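You operate a simulated robot arm through the tools that you are given. There is no shell and no other tool. Be economical: measure what you need, move in short steps, check, and stop when the job is done.

Carry out the task below with a simulated robot arm. There is one attempt and no reset: what you move stays moved.

JOB
Build wax on the seated plaster die up to the line on the post.
Fine: melt the wax in the wax unit, use the wax spatula and put it back, end with the unit off and shut. Set down upright: wax spatula.

The check looks at the end state, three seconds after you hand in, the way a careful person would. Anything else that was tipped, shoved, dropped, spilled or broken makes it a failure.

ROBOT AND FRAMES
A 7-joint arm with a three-finger gripper, fixed in place. Base frame: the origin is at the foot of the arm, x ahead of it, y to its left, z up; the work surface is at about z = 760. Readings come in mm, degrees, newtons and seconds.
Its first joint turns from -166.0 to 166.0 degrees. Payload 2.69 kg.
The TCP is the grasp point between the finger pads, 29 mm short of the fingertips. In the tool frame z runs along the fingers and y along their closing line. The gripper opens to 120 mm. The gripper's body begins 78 mm behind the TCP.
Orientation is told as [roll, pitch, yaw] about the base's x, y, z axes, in that order, counted from this pose: with the fingers straight down and closing along the base's y, the tool's x points along the base's -x, its y along +y and its z along -z.

CONTROLS
- The arm moves only by the tool drive_tool. Its argument "motion" is a list of rows, each an object of numbers (a shift or turn left out is 0, a gripper value left out holds the last): "x", "y", "z": the shift along the tool's x, y, z in units of 25 mm (1.0 is 25 mm); "ax", "ay", "az": the turn, a rotation vector about the tool's x, y, z in units of 5 degrees (1.0 is 5 degrees); "jaw": the closure, from 0 (fully open) to 1 (shut). In form: [{"x": .., "y": .., "z": .., "ax": .., "ay": .., "az": .., "jaw": ..}, ...]. A call has 1 to 8 rows; each row shifts and turns the commanded pose from where the row before left it, along the tool's axes as they then stand. A call with a number of a shift or a turn outside -1 to 1 is refused whole. Each row takes 0.2 s and may step no farther than 50 mm and 8.6 degrees from the row before; otherwise, or with a gripper value out of range, the whole call is refused. A pose out of reach is approached as far as the arm can. The call stops where the force on the tool passes 70 N (or 10 N more than at its start, if that is more) or the arm is blocked; 0.2 s more then pass. The fingers move at their own pace and stop on an object; they squeeze with about 29 N. The grip force told is the motor's: it shows also when the fingers shut on nothing. Time passes only in rows, and 0.2 s behind the last, so rows that do not move let the fingers close. The reply holds the time, the measured pose of the TCP, the force on the tool along the base axes, the opening and the grip force, in the units named above and with some noise, with the torque about the TCP (base axes, N m) and any sound that the robot's microphone picked up, and new pictures: "pictures" is both (left out), scene, wrist or none.
- Cameras (640 x 400 px; columns grow to the right, rows downward): "scene" is fixed at [401.6, -499.5, 1563.6]; the picture's right is [0.93, -0.38, 0.00], its down [-0.27, -0.66, -0.71] and it looks along [0.26, 0.65, -0.71] (base axes); focal length 353 px, centre (320, 200). "wrist" rides on the gripper at [63, 0, -104] in the tool frame; the picture's right is [0.00, 1.00, 0.00], its down [-0.83, 0.00, -0.56] and it looks along [-0.56, 0.00, 0.83] (tool axes); focal length 275 px, centre (320, 200). There is no depth. A picture from a camera that has moved, and an enlarged one, comes with that camera's place and axes in the base frame and with its lens.
- slide_trunk(by): slides the trunk up (or, below 0, down) by that many mm; the arm rides with it, the base frame stays. It gives what a move gives, with no picture.
- inspect(camera, box): a new picture of the part [left, top, right, bottom] of that camera's present view, enlarged. No time passes.
- close_job(): hands the job in; it is judged then, once.

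Go step by step. Nothing tells you positions but the pictures and the camera data: compare them with the known pose of the tool, close in by small moves and look again before you grip or let go. The budget is 120 turns and 200 pictures, counting those below and the enlarged ones. Unless the task says otherwise, let go and move clear before handing in, and close with one line.

The tools are called after "Emit:" as a command line: name --argument value ..., lists and objects as JSON in quotes. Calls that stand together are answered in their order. drive_tool: Moves the arm, as the interface text tells. Its arguments: {"type":"object","properties":{"motion":{"type":"array","items":{"type":"object","properties":{"x":{"type":"number"},"y":{"type":"number"},"z":{"type":"number"},"ax":{"type":"number"},"ay":{"type":"number"},"az":{"type":"number"},"jaw":{"type":"number"}}}},"pictures":{"type":"string","enum":["both","scene","wrist","none"]}},"required":["motion"]} The other tools are called the same way: slide_trunk (by) slides the trunk up or down; inspect (camera, box) takes an enlarged picture of a part of a camera's view; close_job () hands the job in.

At the start:

```text
clock: 0.0
tcp_pos: [575.6, 113.2, 1139.6]
ee_rot: [0.0, 0.0, 0.1]
contact_force: [0.5, -0.1, -0.4]
torque: [0.0, 0.0, 0.01]
opening: 120.1
gripper_force: 0.1
trunk travel left (down, up): [-325.0, 261.0]
```

scene: 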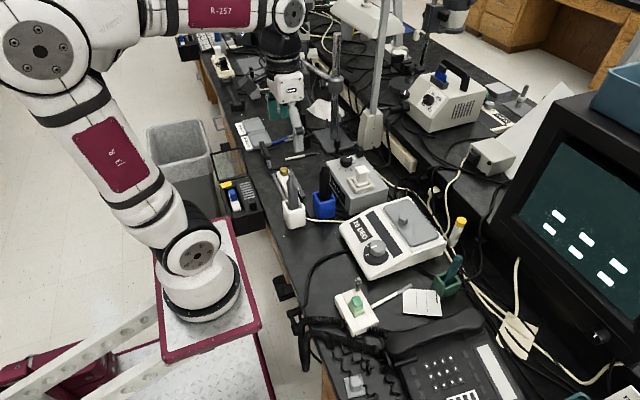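
wrist: 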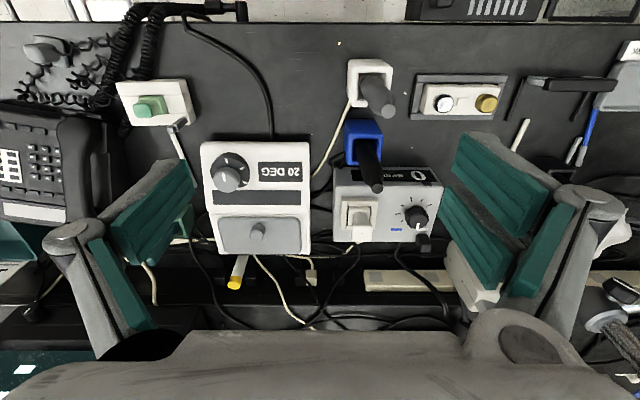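

I see a bench with a wax unit (knob, lid with a small knob), a die with a post, and some holders. I'll enlarge the pictures to identify things first.

Emit:
inspect --camera "scene" --box '[320, 180, 480, 280]'

Emit:
inspect --camera "scene" --box '[260, 140, 400, 228]'

Emit:
inspect --camera "scene" --box '[310, 240, 480, 346]'

Emit:
inspect --camera "wrist" --box '[100, 50, 340, 200]'

Emit:
inspect --camera "wrist" --box '[300, 50, 540, 200]'

```text
4.00 times, centred on (400, 230) of scene
camera zoom: at [401.6, -499.5, 1563.6], right [0.93, -0.38, 0.0], down [-0.27, -0.66, -0.71], along [0.26, 0.65, -0.71], focal length 1410 px, centre (0, 80)
```

zoom: 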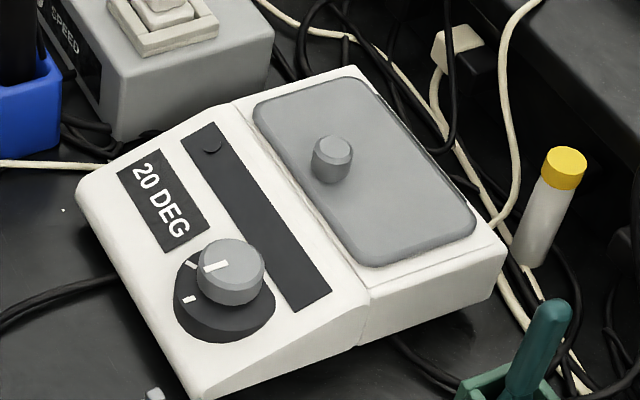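

```text
4.55 times, centred on (330, 184) of scene
camera zoom: at [401.6, -499.5, 1563.6], right [0.93, -0.38, 0.0], down [-0.27, -0.66, -0.71], along [0.26, 0.65, -0.71], focal length 1603 px, centre (274, 273)
```

zoom: 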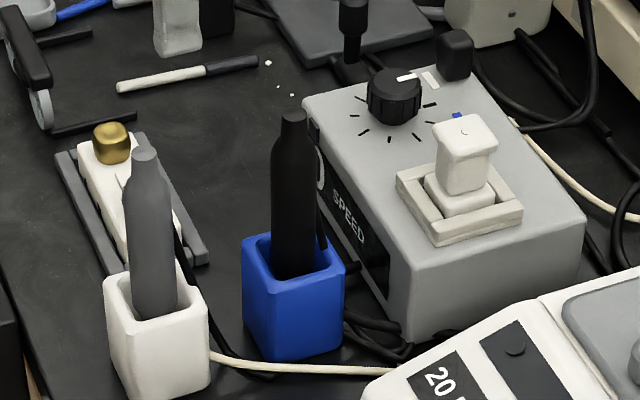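

```text
3.76 times, centred on (395, 293) of scene
camera zoom: at [401.6, -499.5, 1563.6], right [0.93, -0.38, 0.0], down [-0.27, -0.66, -0.71], along [0.26, 0.65, -0.71], focal length 1327 px, centre (38, -150)
```

zoom: 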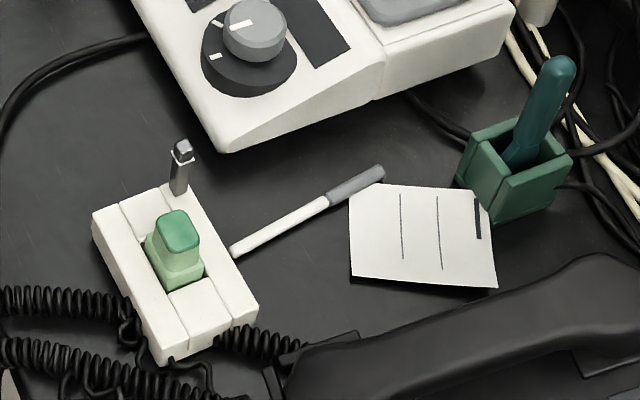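

```text
2.67 times, centred on (220, 125) of wrist
camera zoom: at [511.5, 112.5, 1243.5], right [0.0, 1.0, 0.0], down [0.83, 0.0, 0.56], along [0.56, 0.0, -0.83], focal length 734 px, centre (587, 400)
```

zoom: 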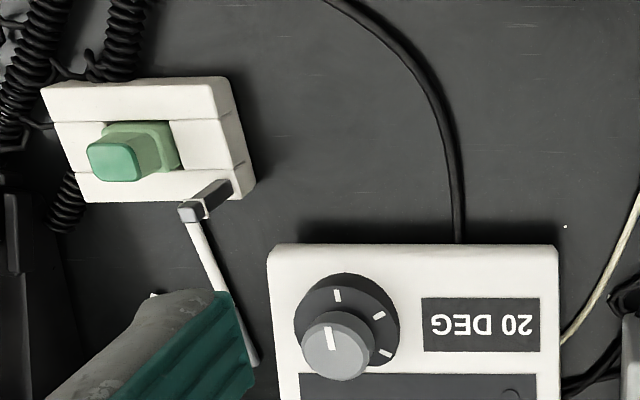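

```text
2.67 times, centred on (420, 125) of wrist
camera zoom: at [511.5, 112.5, 1243.5], right [0.0, 1.0, 0.0], down [0.83, 0.0, 0.56], along [0.56, 0.0, -0.83], focal length 734 px, centre (53, 400)
```

zoom: 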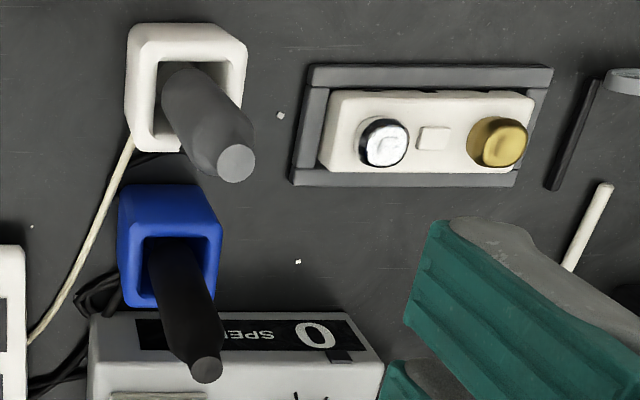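

The wax unit is in the middle, and the green die with its post is front right. I'll move the wrist camera over the die for a closer look.

Emit:
drive_tool --motion '[{"y": -1, "z": 0.7}, {"y": -1, "z": 0.7}, {"y": -1, "z": 0.7}, {"y": -1, "z": 0.7}, {"y": -1, "z": 0.7}, {"y": -1, "z": 0.7}, {"y": -1, "z": 0.7}, {"y": -1, "z": 0.7}]' --pictures "wrist"

```text
clock: 1.8
tcp_pos: [575.4, -87.9, 997.0]
ee_rot: [-0.1, 0.0, 0.1]
contact_force: [0.4, 0.0, -0.3]
torque: [-0.01, -0.03, -0.01]
opening: 120.0
gripper_force: 0.0
trunk travel left (down, up): [-325.0, 261.0]
camera wrist: at [511.3, -88.2, 1101.9], right [-0.01, 1.0, 0.0], down [0.83, 0.0, 0.56], along [0.56, 0.0, -0.83], focal length 275 px, centre (320, 200)
```

wrist: 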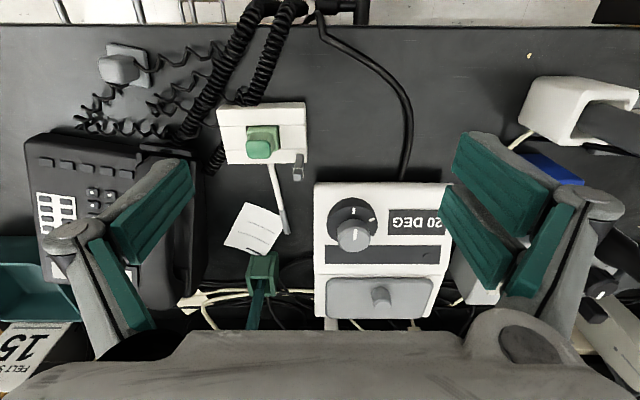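

Emit:
inspect --camera "wrist" --box '[200, 80, 360, 180]'

Emit:
inspect --camera "wrist" --box '[300, 170, 460, 330]'

Emit:
inspect --camera "wrist" --box '[200, 180, 330, 330]'

```text
4.00 times, centred on (280, 130) of wrist
camera zoom: at [511.3, -88.2, 1101.9], right [-0.01, 1.0, 0.0], down [0.83, 0.0, 0.56], along [0.56, 0.0, -0.83], focal length 1101 px, centre (480, 480)
```

zoom: 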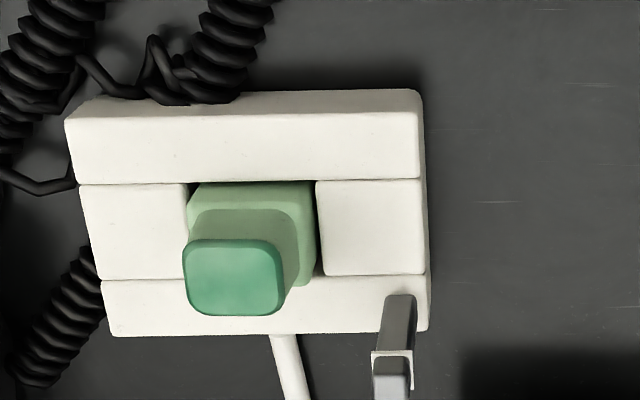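

```text
2.50 times, centred on (380, 250) of wrist
camera zoom: at [511.3, -88.2, 1101.9], right [-0.01, 1.0, 0.0], down [0.83, 0.0, 0.56], along [0.56, 0.0, -0.83], focal length 688 px, centre (170, 75)
```

zoom: 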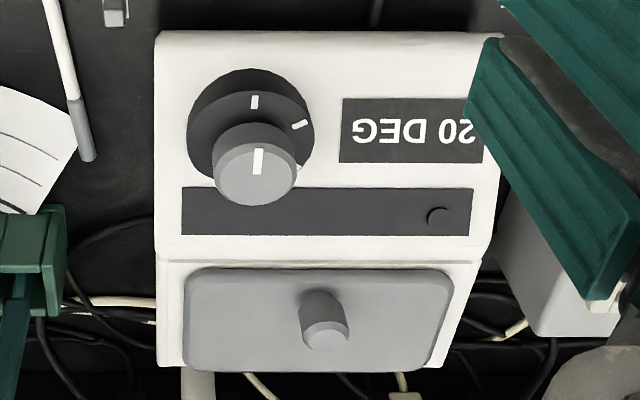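

```text
2.67 times, centred on (265, 255) of wrist
camera zoom: at [511.3, -88.2, 1101.9], right [-0.01, 1.0, 0.0], down [0.83, 0.0, 0.56], along [0.56, 0.0, -0.83], focal length 734 px, centre (467, 53)
```

zoom: 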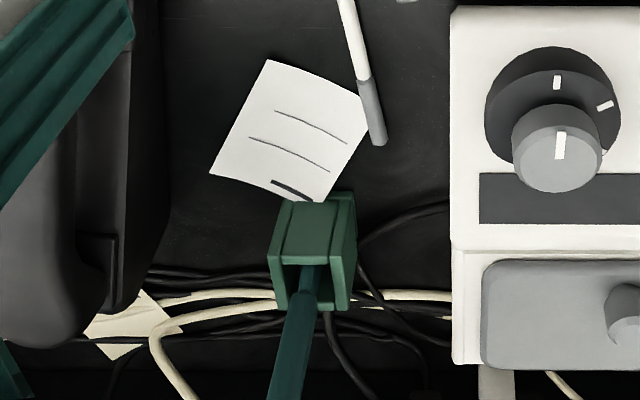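

Emit:
inspect --camera "scene" --box '[270, 155, 350, 235]'

Emit:
inspect --camera "scene" --box '[420, 245, 480, 305]'

Emit:
inspect --camera "scene" --box '[330, 275, 390, 340]'

```text
5.00 times, centred on (310, 195) of scene
camera zoom: at [401.6, -499.5, 1563.6], right [0.93, -0.38, 0.0], down [-0.27, -0.66, -0.71], along [0.26, 0.65, -0.71], focal length 1763 px, centre (370, 225)
```

zoom: 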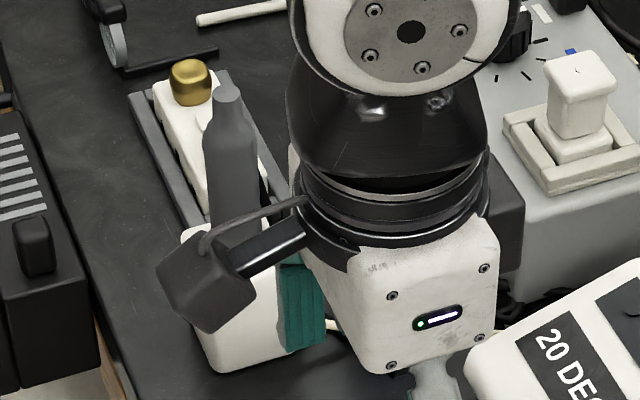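

```text
6.67 times, centred on (450, 275) of scene
camera zoom: at [401.6, -499.5, 1563.6], right [0.93, -0.38, 0.0], down [-0.27, -0.66, -0.71], along [0.26, 0.65, -0.71], focal length 2350 px, centre (-547, -300)
```

zoom: 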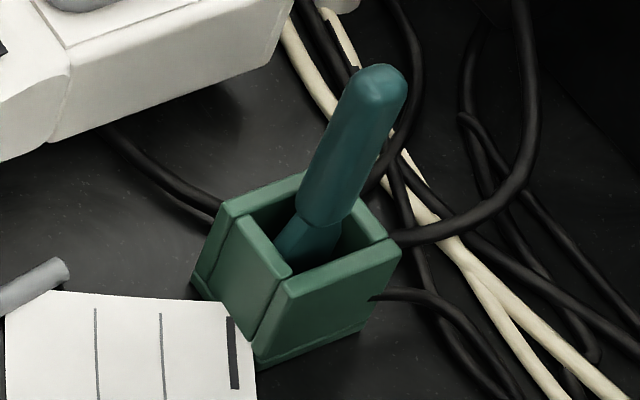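

```text
6.15 times, centred on (360, 308) of scene
camera zoom: at [401.6, -499.5, 1563.6], right [0.93, -0.38, 0.0], down [-0.27, -0.66, -0.71], along [0.26, 0.65, -0.71], focal length 2170 px, centre (74, -462)
```

zoom: 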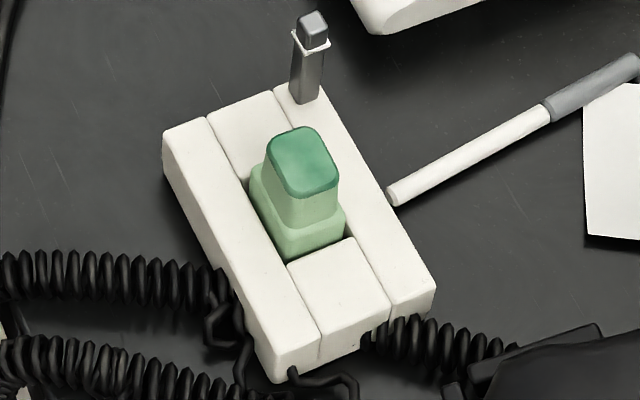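

Several tools stand in holders, so I need to see which is the wax spatula. I'll look closely at the green one first.

Emit:
drive_tool --motion '[{"x": -0.92, "y": -0.46, "z": 0.3}, {"x": -0.92, "y": -0.46, "z": 0.3}, {"x": -0.92, "y": -0.46, "z": 0.3}, {"x": -0.92, "y": -0.46, "z": 0.3}, {"x": -0.92, "y": -0.46, "z": 0.3}, {"x": -0.92, "y": -0.46, "z": 0.3}, {"x": -0.92, "y": -0.46, "z": 0.3}, {"x": -0.92, "y": -0.46, "z": 0.3}]' --pictures "both"

```text
clock: 3.6
tcp_pos: [758.7, -178.7, 940.0]
ee_rot: [0.0, 0.1, 0.0]
contact_force: [-1.5, 0.7, 0.7]
torque: [-0.05, -0.03, 0.01]
opening: 120.0
gripper_force: 0.1
trunk travel left (down, up): [-325.0, 261.0]
camera wrist: at [695.7, -178.9, 1044.3], right [0.0, 1.0, 0.0], down [0.83, 0.0, 0.56], along [0.56, 0.0, -0.83], focal length 275 px, centre (320, 200)
```

scene: 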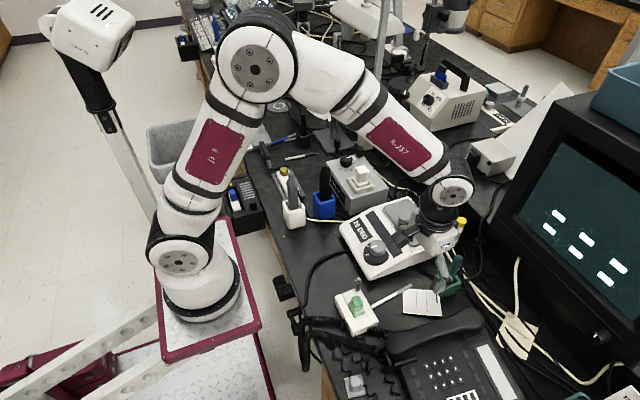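
wrist: 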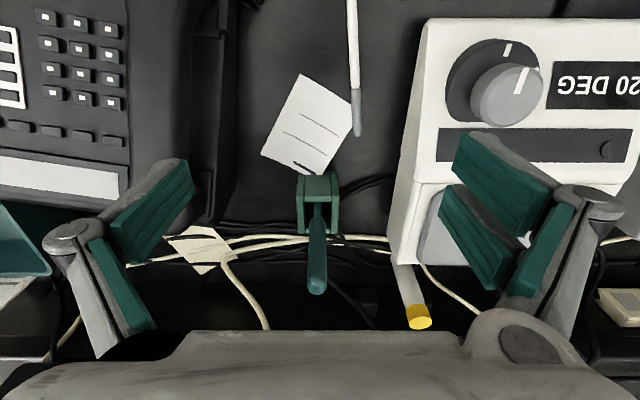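

Emit:
inspect --camera "wrist" --box '[270, 160, 370, 300]'

Emit:
inspect --camera "scene" --box '[270, 155, 350, 235]'

```text
2.86 times, centred on (320, 230) of wrist
camera zoom: at [695.7, -178.9, 1044.3], right [0.0, 1.0, 0.0], down [0.83, 0.0, 0.56], along [0.56, 0.0, -0.83], focal length 786 px, centre (320, 114)
```

zoom: 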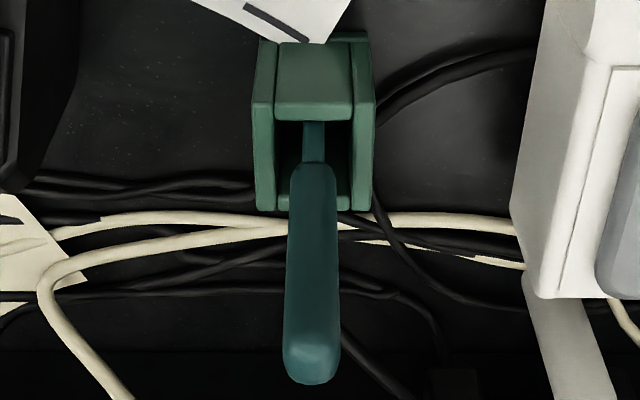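

```text
5.00 times, centred on (310, 195) of scene
camera zoom: at [401.6, -499.5, 1563.6], right [0.93, -0.38, 0.0], down [-0.27, -0.66, -0.71], along [0.26, 0.65, -0.71], focal length 1763 px, centre (370, 225)
```

zoom: 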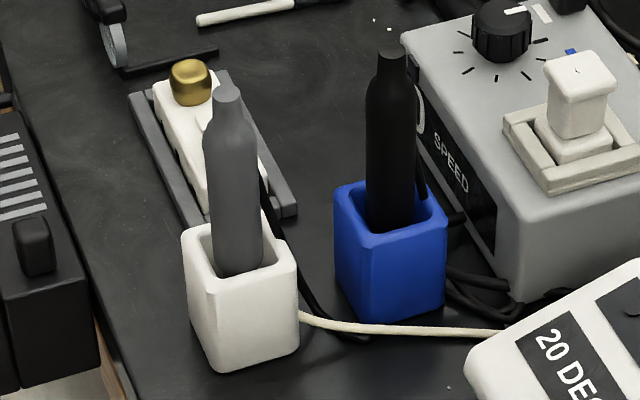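

The green handled tool with a thin shank in a slotted stand looks like the spatula. The other two are thick, corded handpieces. Next I'll go above the unit's knob for a closer look.

Emit:
drive_tool --motion '[{"x": 0.3, "y": 0.76}, {"x": 0.3, "y": 0.76}, {"x": 0.3, "y": 0.76}, {"x": 0.3, "y": 0.76}, {"x": 0.3, "y": 0.76}, {"x": 0.3, "y": 0.76}, {"y": 0.76}]' --pictures "both"

Emit:
inspect --camera "wrist" --box '[220, 0, 480, 200]'

Emit:
inspect --camera "scene" --box '[325, 270, 475, 360]'

```text
clock: 5.2
tcp_pos: [712.9, -44.5, 939.5]
ee_rot: [0.0, 0.0, 0.0]
contact_force: [-0.1, -0.3, -0.1]
torque: [-0.03, 0.0, -0.03]
opening: 120.0
gripper_force: 0.0
trunk travel left (down, up): [-325.0, 261.0]
camera wrist: at [649.3, -45.0, 1043.3], right [0.0, 1.0, 0.0], down [0.83, 0.0, 0.56], along [0.56, 0.0, -0.83], focal length 275 px, centre (320, 200)
```

scene: 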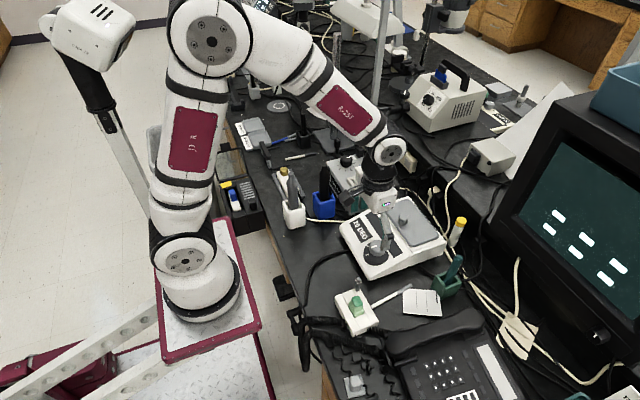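
wrist: 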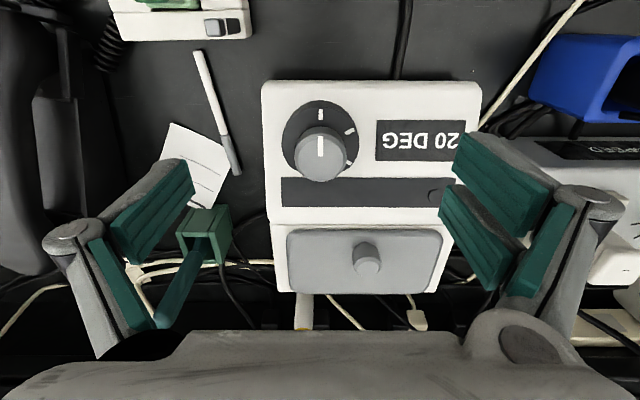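

```text
2.00 times, centred on (350, 100) of wrist
camera zoom: at [649.3, -45.0, 1043.3], right [0.0, 1.0, 0.0], down [0.83, 0.0, 0.56], along [0.56, 0.0, -0.83], focal length 551 px, centre (260, 400)
```

zoom: 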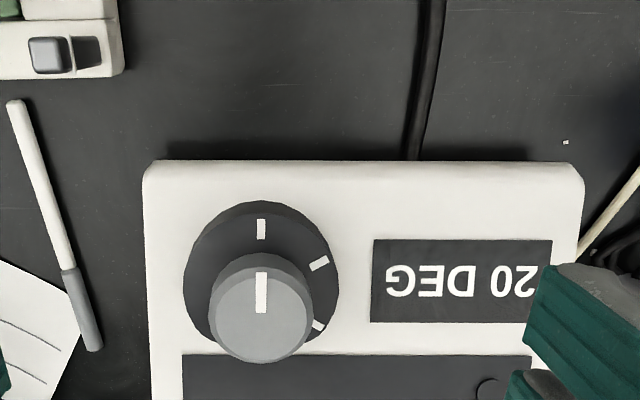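

```text
4.27 times, centred on (400, 315) of scene
camera zoom: at [401.6, -499.5, 1563.6], right [0.93, -0.38, 0.0], down [-0.27, -0.66, -0.71], along [0.26, 0.65, -0.71], focal length 1504 px, centre (-21, -291)
```

zoom: 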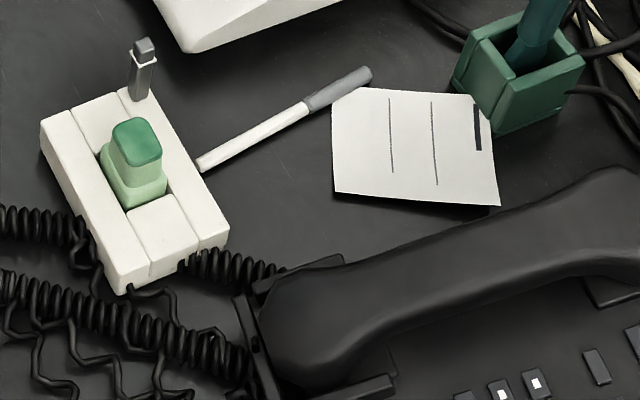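

The knob is at about (741,-44), with its top near z 845 and its plate near 814. I'll come down over it with open fingers.

Emit:
drive_tool --motion '[{"x": -0.28, "z": 0.6}, {"x": -0.28, "z": 0.6}, {"x": -0.28, "z": 0.6}, {"x": -0.28, "z": 0.6}, {"z": 0.6}, {"z": 0.55}]' --pictures "both"

Emit:
inspect --camera "scene" --box '[320, 180, 480, 280]'

```text
clock: 6.6
tcp_pos: [742.5, -46.3, 850.3]
ee_rot: [0.0, 0.0, -0.1]
contact_force: [-0.4, -0.3, 0.5]
torque: [0.01, -0.03, -0.01]
opening: 120.0
gripper_force: 0.1
trunk travel left (down, up): [-325.0, 261.0]
camera wrist: at [678.6, -46.8, 954.6], right [0.0, 1.0, 0.0], down [0.83, 0.0, 0.56], along [0.56, 0.0, -0.83], focal length 275 px, centre (320, 200)
```

scene: 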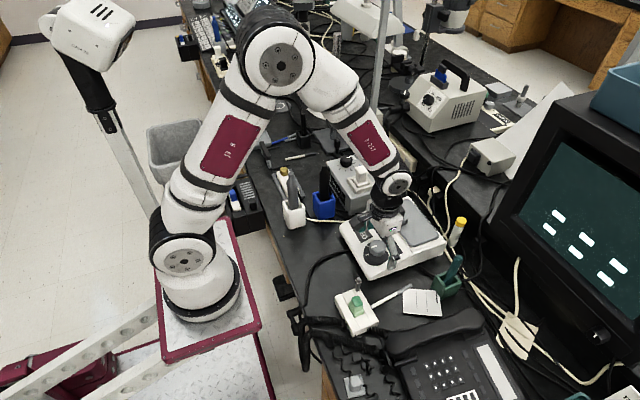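
wrist: 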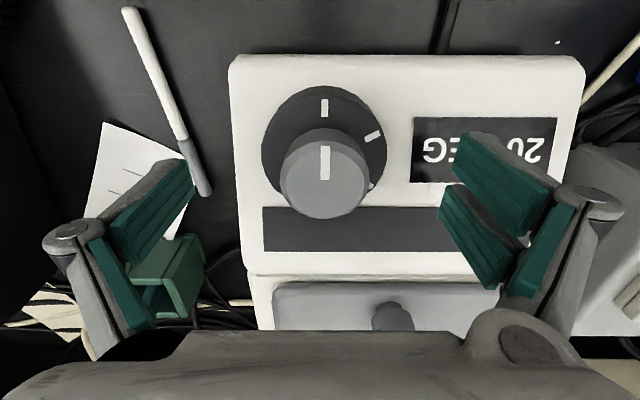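

```text
4.00 times, centred on (400, 230) of scene
camera zoom: at [401.6, -499.5, 1563.6], right [0.93, -0.38, 0.0], down [-0.27, -0.66, -0.71], along [0.26, 0.65, -0.71], focal length 1410 px, centre (0, 80)
```

zoom: 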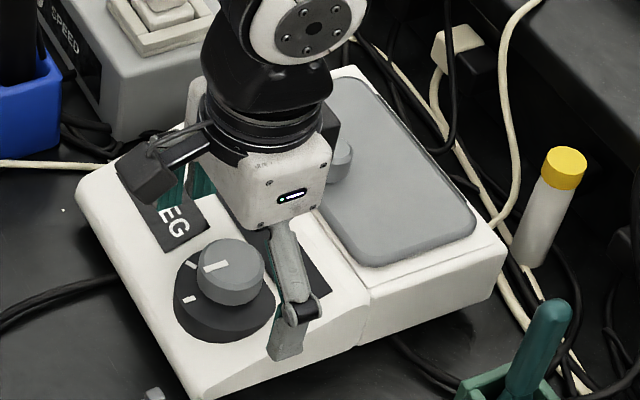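

Aligned. I'm closing on the knob and then turning it clockwise toward the first mark.

Emit:
drive_tool --motion '[{"jaw": 1}, {"jaw": 1}, {"jaw": 1}, {"jaw": 1}]' --pictures "none"

Emit:
drive_tool --motion '[{"az": 1}, {"az": 1}, {"az": 1}, {"az": 1}, {"az": 1}, {"az": 1}, {"az": 1}, {"az": 1}]' --pictures "both"

Emit:
inspect --camera "scene" --box '[320, 180, 480, 280]'

```text
clock: 7.6
tcp_pos: [742.4, -45.7, 850.6]
ee_rot: [0.0, -0.1, 0.1]
contact_force: [1.8, 14.8, 5.2]
torque: [0.53, -0.11, 0.0]
opening: 41.0
gripper_force: 45.5
trunk travel left (down, up): [-325.0, 261.0]
```

```text
clock: 9.4
tcp_pos: [742.8, -44.7, 851.1]
ee_rot: [0.1, 0.0, -40.0]
contact_force: [5.7, 31.3, 10.8]
torque: [1.01, -1.16, 0.63]
opening: 41.0
gripper_force: 45.4
trunk travel left (down, up): [-325.0, 261.0]
camera wrist: at [693.2, -3.5, 955.5], right [0.64, 0.77, 0.0], down [0.64, -0.53, 0.56], along [0.43, -0.35, -0.83], focal length 275 px, centre (320, 200)
```

scene: 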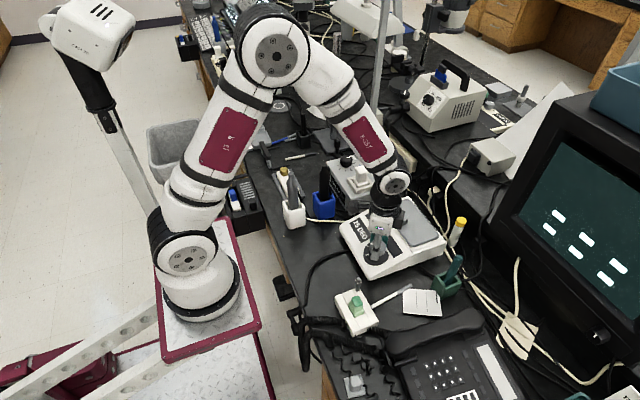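
wrist: 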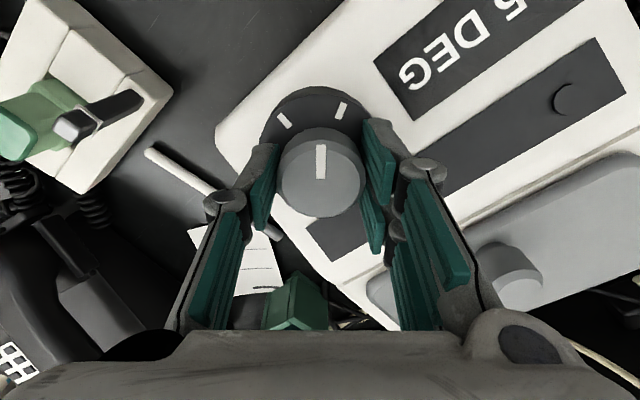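

```text
4.00 times, centred on (400, 230) of scene
camera zoom: at [401.6, -499.5, 1563.6], right [0.93, -0.38, 0.0], down [-0.27, -0.66, -0.71], along [0.26, 0.65, -0.71], focal length 1410 px, centre (0, 80)
```

zoom: 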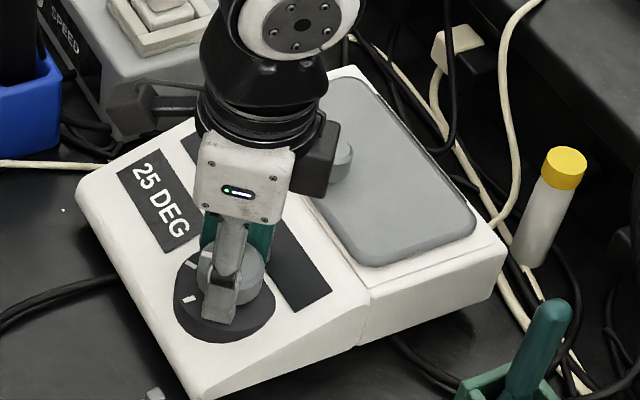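

The unit is on and warming (25 DEG). I'm turning the knob on to the first mark.

Emit:
drive_tool --motion '[{"az": 1}, {"az": 1}, {"az": 1}, {"az": 1}, {"az": 1}]' --pictures "both"

Emit:
inspect --camera "scene" --box '[320, 180, 480, 280]'

```text
clock: 10.6
tcp_pos: [742.2, -43.3, 851.2]
ee_rot: [0.2, 0.0, -65.0]
contact_force: [10.2, 38.3, 35.7]
torque: [0.86, -1.06, 0.35]
opening: 41.1
gripper_force: 44.7
trunk travel left (down, up): [-325.0, 261.0]
camera wrist: at [715.0, 13.7, 955.9], right [0.9, 0.43, 0.0], down [0.35, -0.75, 0.56], along [0.24, -0.5, -0.83], focal length 275 px, centre (320, 200)
```

scene: 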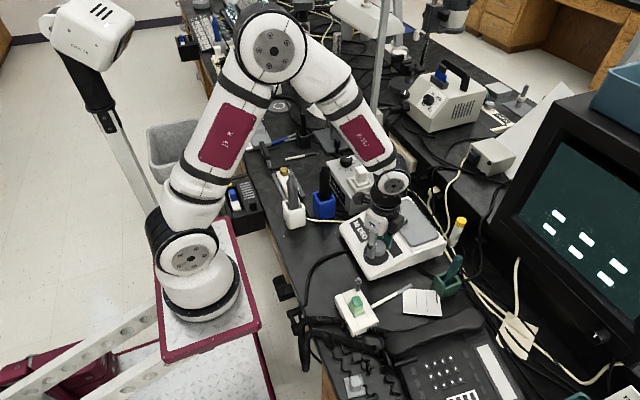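
wrist: 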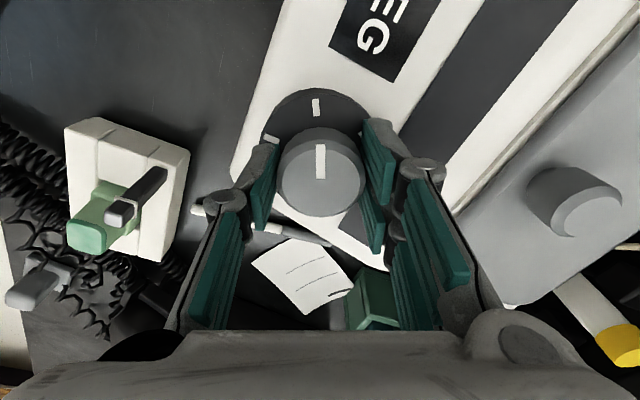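

```text
4.00 times, centred on (400, 230) of scene
camera zoom: at [401.6, -499.5, 1563.6], right [0.93, -0.38, 0.0], down [-0.27, -0.66, -0.71], along [0.26, 0.65, -0.71], focal length 1410 px, centre (0, 80)
```

zoom: 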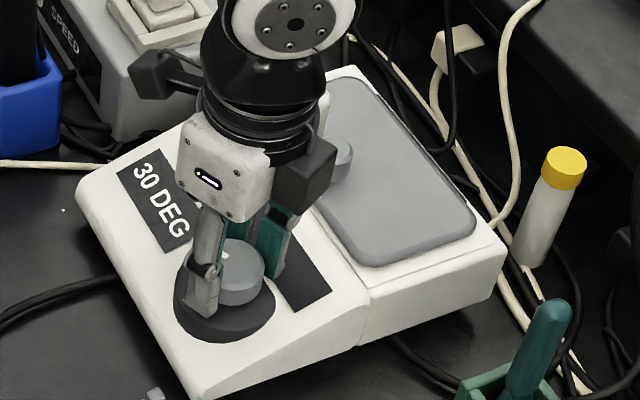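

The pointer sits on the first mark and the reading is rising. I'll let go, go up and watch the temperature.

Emit:
drive_tool --motion '[{"jaw": 0.3}, {"jaw": 0.3}, {"z": -0.7}, {"z": -0.8}, {"z": -0.8}, {"z": -0.8}, {"z": -0.8}, {}]' --pictures "scene"

Emit:
inspect --camera "scene" --box '[320, 180, 480, 280]'

```text
clock: 12.4
tcp_pos: [742.0, -47.6, 949.7]
ee_rot: [0.1, 0.0, -65.1]
contact_force: [-0.2, 0.3, -1.6]
torque: [-0.01, 0.03, 0.01]
opening: 84.0
gripper_force: 0.0
trunk travel left (down, up): [-325.0, 261.0]
```

scene: 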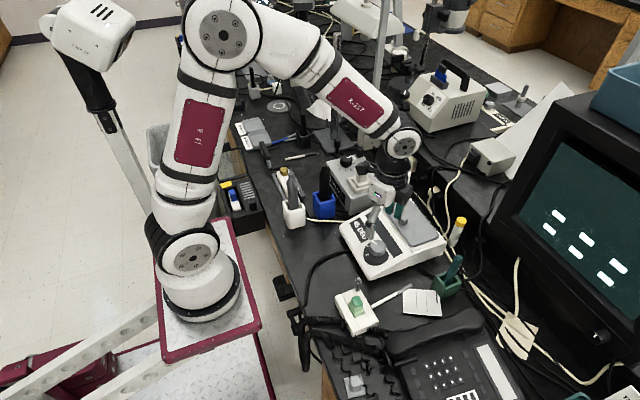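

```text
4.00 times, centred on (400, 230) of scene
camera zoom: at [401.6, -499.5, 1563.6], right [0.93, -0.38, 0.0], down [-0.27, -0.66, -0.71], along [0.26, 0.65, -0.71], focal length 1410 px, centre (0, 80)
```

zoom: 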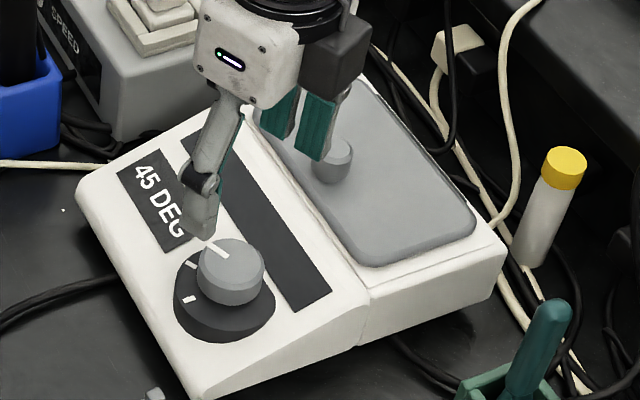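

45 DEG and rising. I'll turn the hand back to yaw 0 and go look at the lid knob.

Emit:
drive_tool --motion '[{"az": -1}, {"az": -1}, {"az": -1}, {"az": -1}, {"az": -1}, {"az": -1}, {"az": -1}, {"az": -1}]' --pictures "none"

Emit:
drive_tool --motion '[{"az": -1}, {"az": -1}, {"az": -1}, {"az": -1}, {"az": -1}, {"x": -0.7, "y": 0.7}, {"x": -0.7, "y": 0.7}, {"x": -0.7, "y": 0.7}]' --pictures "both"

Emit:
inspect --camera "scene" --box '[320, 180, 480, 280]'

```text
clock: 14.2
tcp_pos: [741.4, -47.2, 948.3]
ee_rot: [0.1, -0.1, -24.9]
contact_force: [0.0, 0.0, -0.1]
torque: [-0.03, -0.03, -0.01]
opening: 84.1
gripper_force: 0.1
trunk travel left (down, up): [-325.0, 261.0]
```

```text
clock: 16.0
tcp_pos: [796.4, 5.7, 947.8]
ee_rot: [-0.1, 0.0, 0.0]
contact_force: [-1.1, -0.6, -0.5]
torque: [0.01, -0.04, 0.02]
opening: 83.8
gripper_force: 0.1
trunk travel left (down, up): [-325.0, 261.0]
camera wrist: at [732.4, 5.6, 1051.6], right [0.0, 1.0, 0.0], down [0.83, 0.0, 0.56], along [0.56, 0.0, -0.83], focal length 275 px, centre (320, 200)
```

scene: 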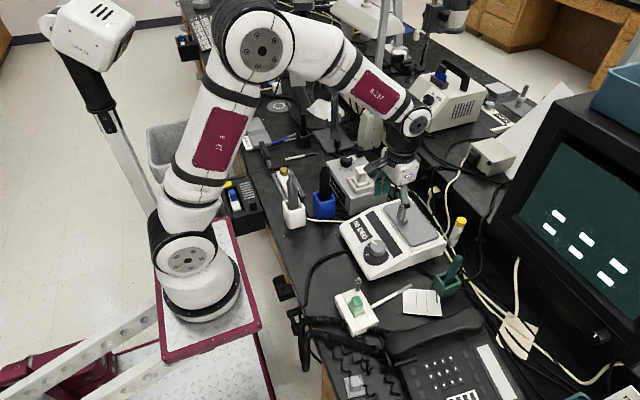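
wrist: 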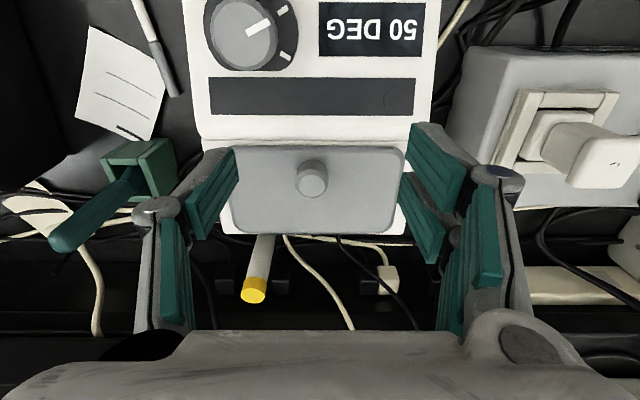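

```text
4.00 times, centred on (400, 230) of scene
camera zoom: at [401.6, -499.5, 1563.6], right [0.93, -0.38, 0.0], down [-0.27, -0.66, -0.71], along [0.26, 0.65, -0.71], focal length 1410 px, centre (0, 80)
```

zoom: 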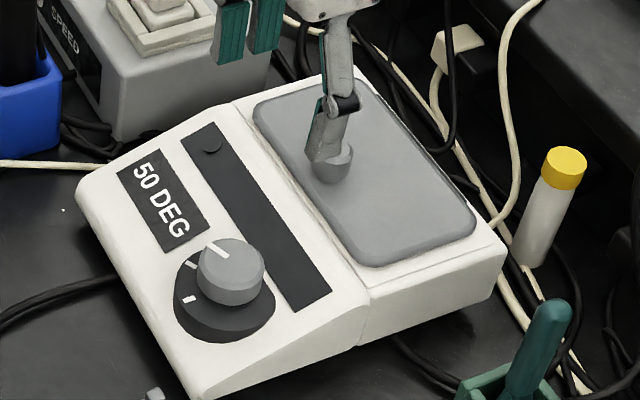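

Emit:
inspect --camera "wrist" --box '[200, 60, 440, 240]'

```text
2.22 times, centred on (320, 150) of wrist
camera zoom: at [732.4, 5.6, 1051.6], right [0.0, 1.0, 0.0], down [0.83, 0.0, 0.56], along [0.56, 0.0, -0.83], focal length 612 px, centre (320, 311)
```

zoom: 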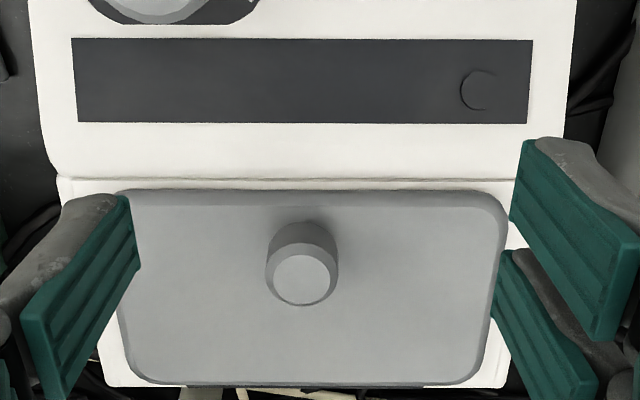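

The lid knob sits toward the front edge of the lid at about (848,0), top z about 857, so the hinge is likely at the back. I'm descending on it.

Emit:
drive_tool --motion '[{"x": -0.69, "y": -0.08, "z": 0.3, "jaw": 0.5}, {"x": -0.69, "y": -0.08, "z": 0.5}, {"x": -0.69, "y": -0.07, "z": 0.7}, {"z": 0.8}, {"z": 0.73}]' --pictures "both"

Emit:
inspect --camera "scene" --box '[320, 180, 480, 280]'

```text
clock: 17.2
tcp_pos: [847.0, -0.3, 872.5]
ee_rot: [-0.1, 0.0, 0.0]
contact_force: [1.0, -1.1, 0.0]
torque: [0.01, 0.01, -0.02]
opening: 59.9
gripper_force: 0.0
trunk travel left (down, up): [-325.0, 261.0]
camera wrist: at [782.9, -0.7, 976.6], right [0.0, 1.0, 0.0], down [0.83, 0.0, 0.56], along [0.56, 0.0, -0.83], focal length 275 px, centre (320, 200)
```

scene: 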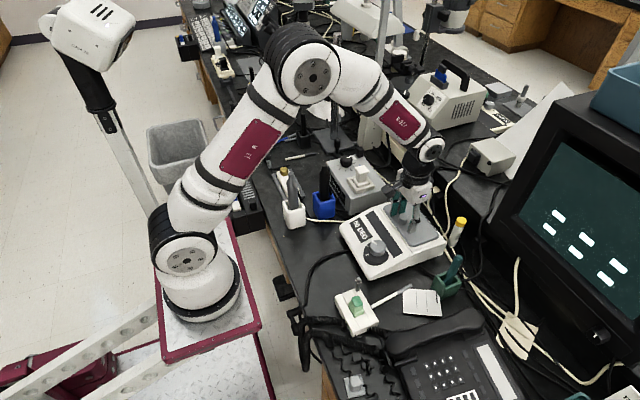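
wrist: 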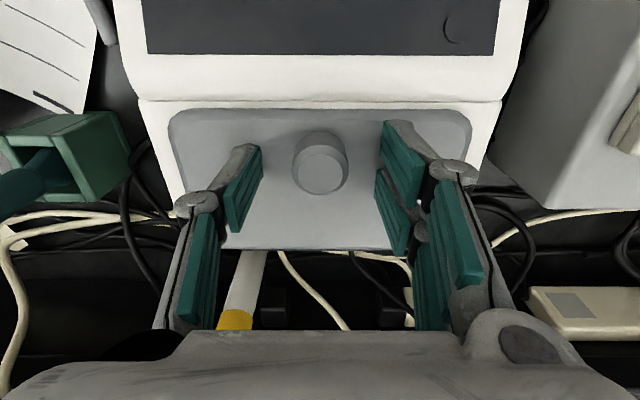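

```text
4.00 times, centred on (400, 230) of scene
camera zoom: at [401.6, -499.5, 1563.6], right [0.93, -0.38, 0.0], down [-0.27, -0.66, -0.71], along [0.26, 0.65, -0.71], focal length 1410 px, centre (0, 80)
```

zoom: 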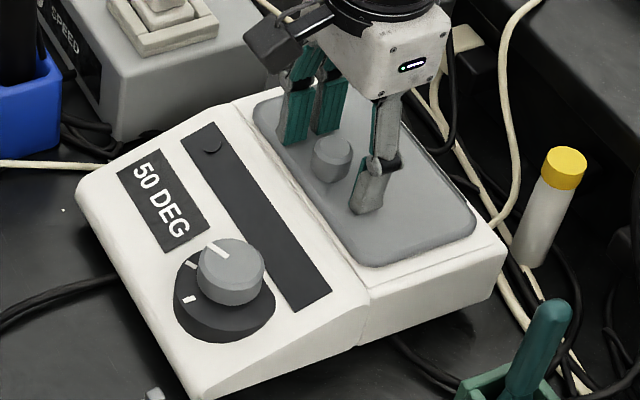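

Emit:
drive_tool --motion '[{"jaw": 1}, {"jaw": 1}, {"jaw": 1}, {"z": -0.4}]' --pictures "both"

Emit:
inspect --camera "scene" --box '[320, 180, 480, 280]'

```text
clock: 18.2
tcp_pos: [846.3, -0.1, 880.9]
ee_rot: [0.0, 0.1, 0.0]
contact_force: [5.5, -1.0, -14.6]
torque: [-0.11, 0.73, 0.01]
opening: 25.7
gripper_force: 45.4
trunk travel left (down, up): [-325.0, 261.0]
camera wrist: at [783.3, -0.7, 985.6], right [0.0, 1.0, 0.0], down [0.83, 0.0, 0.55], along [0.55, 0.0, -0.83], focal length 275 px, centre (320, 200)
```

scene: 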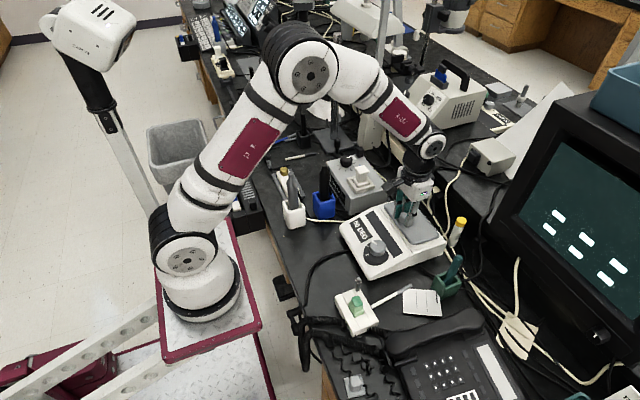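
wrist: 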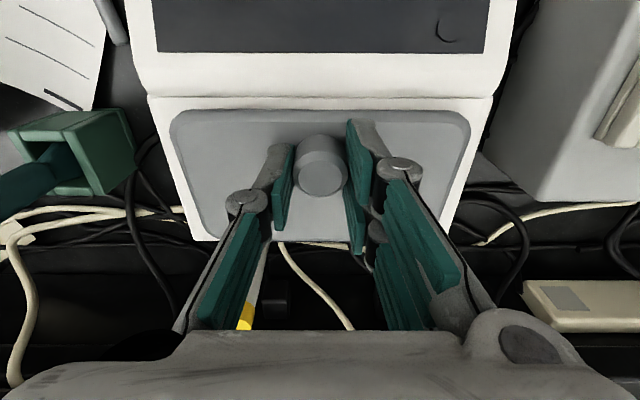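

```text
4.00 times, centred on (400, 230) of scene
camera zoom: at [401.6, -499.5, 1563.6], right [0.93, -0.38, 0.0], down [-0.27, -0.66, -0.71], along [0.26, 0.65, -0.71], focal length 1410 px, centre (0, 80)
```

zoom: 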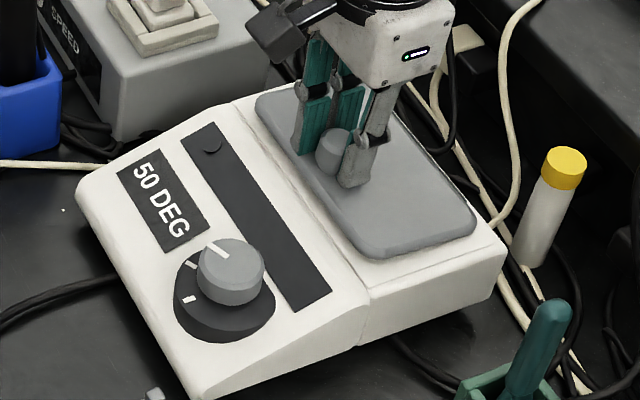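

Emit:
drive_tool --motion '[{"z": -0.4}, {"z": -0.3, "x": -0.15}]' --pictures "wrist"

Emit:
inspect --camera "scene" --box '[320, 180, 480, 280]'

```text
clock: 18.8
tcp_pos: [850.4, 0.7, 899.2]
ee_rot: [0.0, 0.2, -0.1]
contact_force: [4.8, -5.2, -24.8]
torque: [-0.65, 1.14, 0.0]
opening: 25.2
gripper_force: 45.0
trunk travel left (down, up): [-325.0, 261.0]
camera wrist: at [787.2, -0.7, 1003.2], right [0.0, 1.0, 0.0], down [0.83, 0.0, 0.55], along [0.55, 0.0, -0.83], focal length 275 px, centre (320, 200)
```

wrist: 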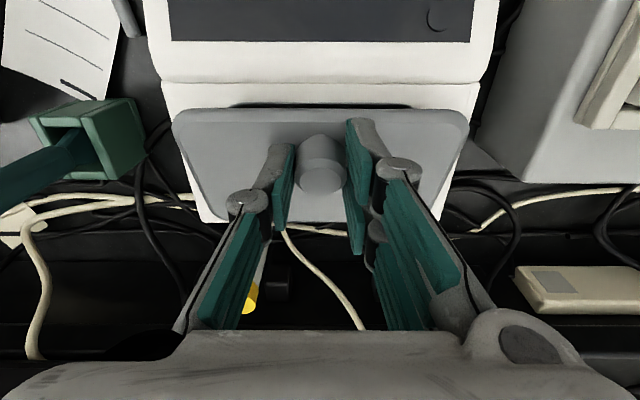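

```text
4.00 times, centred on (400, 230) of scene
camera zoom: at [401.6, -499.5, 1563.6], right [0.93, -0.38, 0.0], down [-0.27, -0.66, -0.71], along [0.26, 0.65, -0.71], focal length 1410 px, centre (0, 80)
```

zoom: 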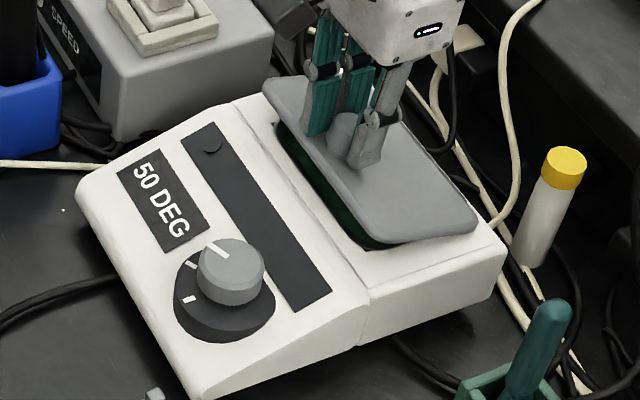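

The lid is hinged at the back and green wax shows inside. I'll continue opening along the arc.

Emit:
drive_tool --motion '[{"x": -0.33, "z": -0.26}, {"x": -0.33, "z": -0.25}, {"x": -0.3, "z": -0.22}, {"x": -0.3, "z": -0.22}, {"x": -0.34, "z": -0.14}, {"x": -0.34, "z": -0.14}]' --pictures "wrist"

Emit:
inspect --camera "scene" --box '[320, 160, 480, 280]'

```text
clock: 20.2
tcp_pos: [897.5, 0.6, 930.5]
ee_rot: [0.1, 0.0, -0.1]
contact_force: [-15.8, -11.4, -1.4]
torque: [-0.17, 1.48, -0.16]
opening: 25.6
gripper_force: 45.3
trunk travel left (down, up): [-325.0, 261.0]
camera wrist: at [834.1, -0.5, 1035.1], right [0.0, 1.0, 0.0], down [0.83, 0.0, 0.56], along [0.56, 0.0, -0.83], focal length 275 px, centre (320, 200)
```

wrist: 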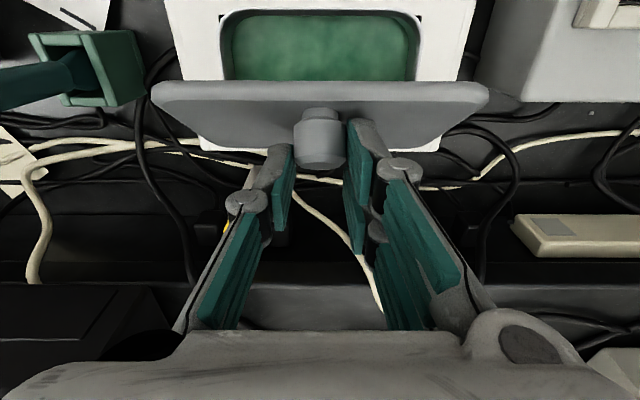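

```text
3.33 times, centred on (400, 220) of scene
camera zoom: at [401.6, -499.5, 1563.6], right [0.93, -0.38, 0.0], down [-0.27, -0.66, -0.71], along [0.26, 0.65, -0.71], focal length 1175 px, centre (53, 133)
```

zoom: 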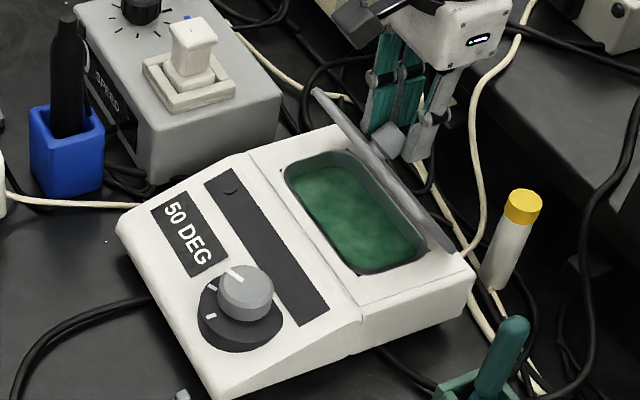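

Emit:
drive_tool --motion '[{"x": -0.36, "z": -0.06}, {"x": -0.36, "z": -0.04}, {"x": -0.36, "z": 0.05}, {"x": -0.36, "z": 0.07}, {"x": -0.3, "z": 0.1}]' --pictures "wrist"

Emit:
inspect --camera "scene" --box '[320, 160, 480, 280]'

```text
clock: 21.4
tcp_pos: [944.4, 13.4, 926.8]
ee_rot: [0.5, -0.3, 0.7]
contact_force: [2.2, 21.9, -3.2]
torque: [0.34, -0.31, -0.47]
opening: 0.0
gripper_force: 28.7
trunk travel left (down, up): [-325.0, 261.0]
camera wrist: at [880.5, 11.1, 1030.2], right [-0.02, 1.0, 0.01], down [0.83, 0.01, 0.56], along [0.56, 0.02, -0.83], focal length 275 px, centre (320, 200)
```

wrist: 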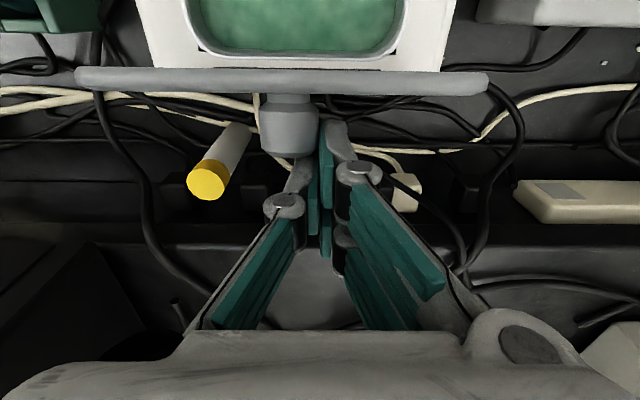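

```text
3.33 times, centred on (400, 220) of scene
camera zoom: at [401.6, -499.5, 1563.6], right [0.93, -0.38, 0.0], down [-0.27, -0.66, -0.71], along [0.26, 0.65, -0.71], focal length 1175 px, centre (53, 133)
```

zoom: 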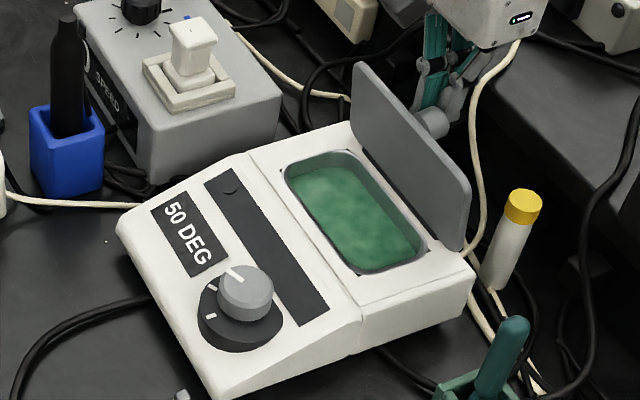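

The fingers slid off the knob with the lid fully upright. I'll ease sideways off the knob and lift straight up, then check that the lid stays.

Emit:
drive_tool --motion '[{"y": 0.25}, {"y": 0.2, "z": -0.2}, {"z": -0.8}, {"z": -0.8}, {"z": -0.8}, {"z": -0.8}, {"z": -0.5}]' --pictures "both"

Emit:
inspect --camera "scene" --box '[320, 160, 480, 280]'

```text
clock: 23.0
tcp_pos: [941.7, 10.3, 1024.3]
ee_rot: [0.0, 0.1, 0.0]
contact_force: [0.5, -0.1, 0.1]
torque: [-0.02, 0.01, 0.01]
opening: 0.0
gripper_force: 28.6
trunk travel left (down, up): [-325.0, 261.0]
camera wrist: at [878.5, 10.4, 1128.6], right [0.0, 1.0, 0.0], down [0.83, 0.0, 0.56], along [0.56, 0.0, -0.83], focal length 275 px, centre (320, 200)
```

scene: 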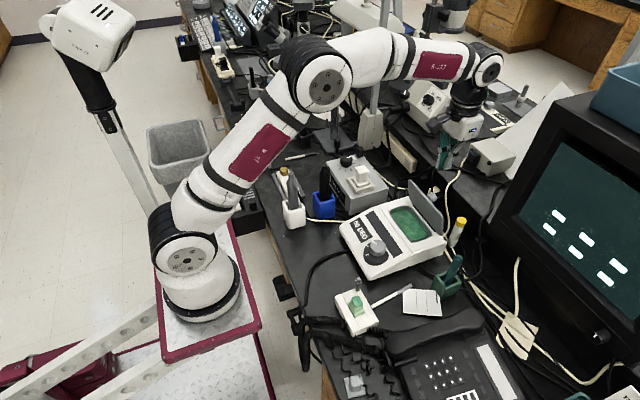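
wrist: 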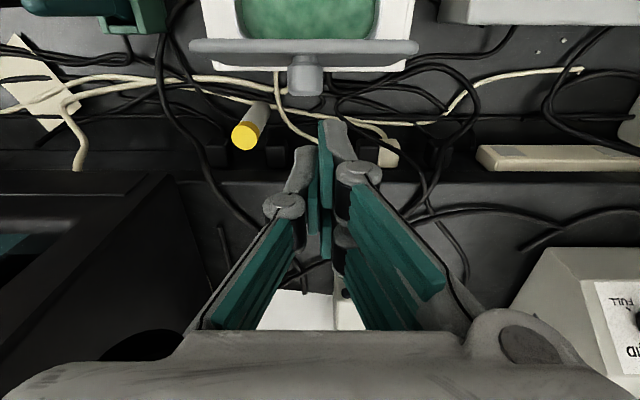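

```text
3.33 times, centred on (400, 220) of scene
camera zoom: at [401.6, -499.5, 1563.6], right [0.93, -0.38, 0.0], down [-0.27, -0.66, -0.71], along [0.26, 0.65, -0.71], focal length 1175 px, centre (53, 133)
```

zoom: 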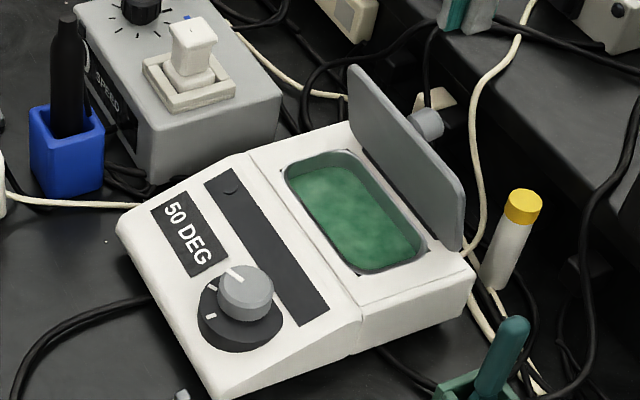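

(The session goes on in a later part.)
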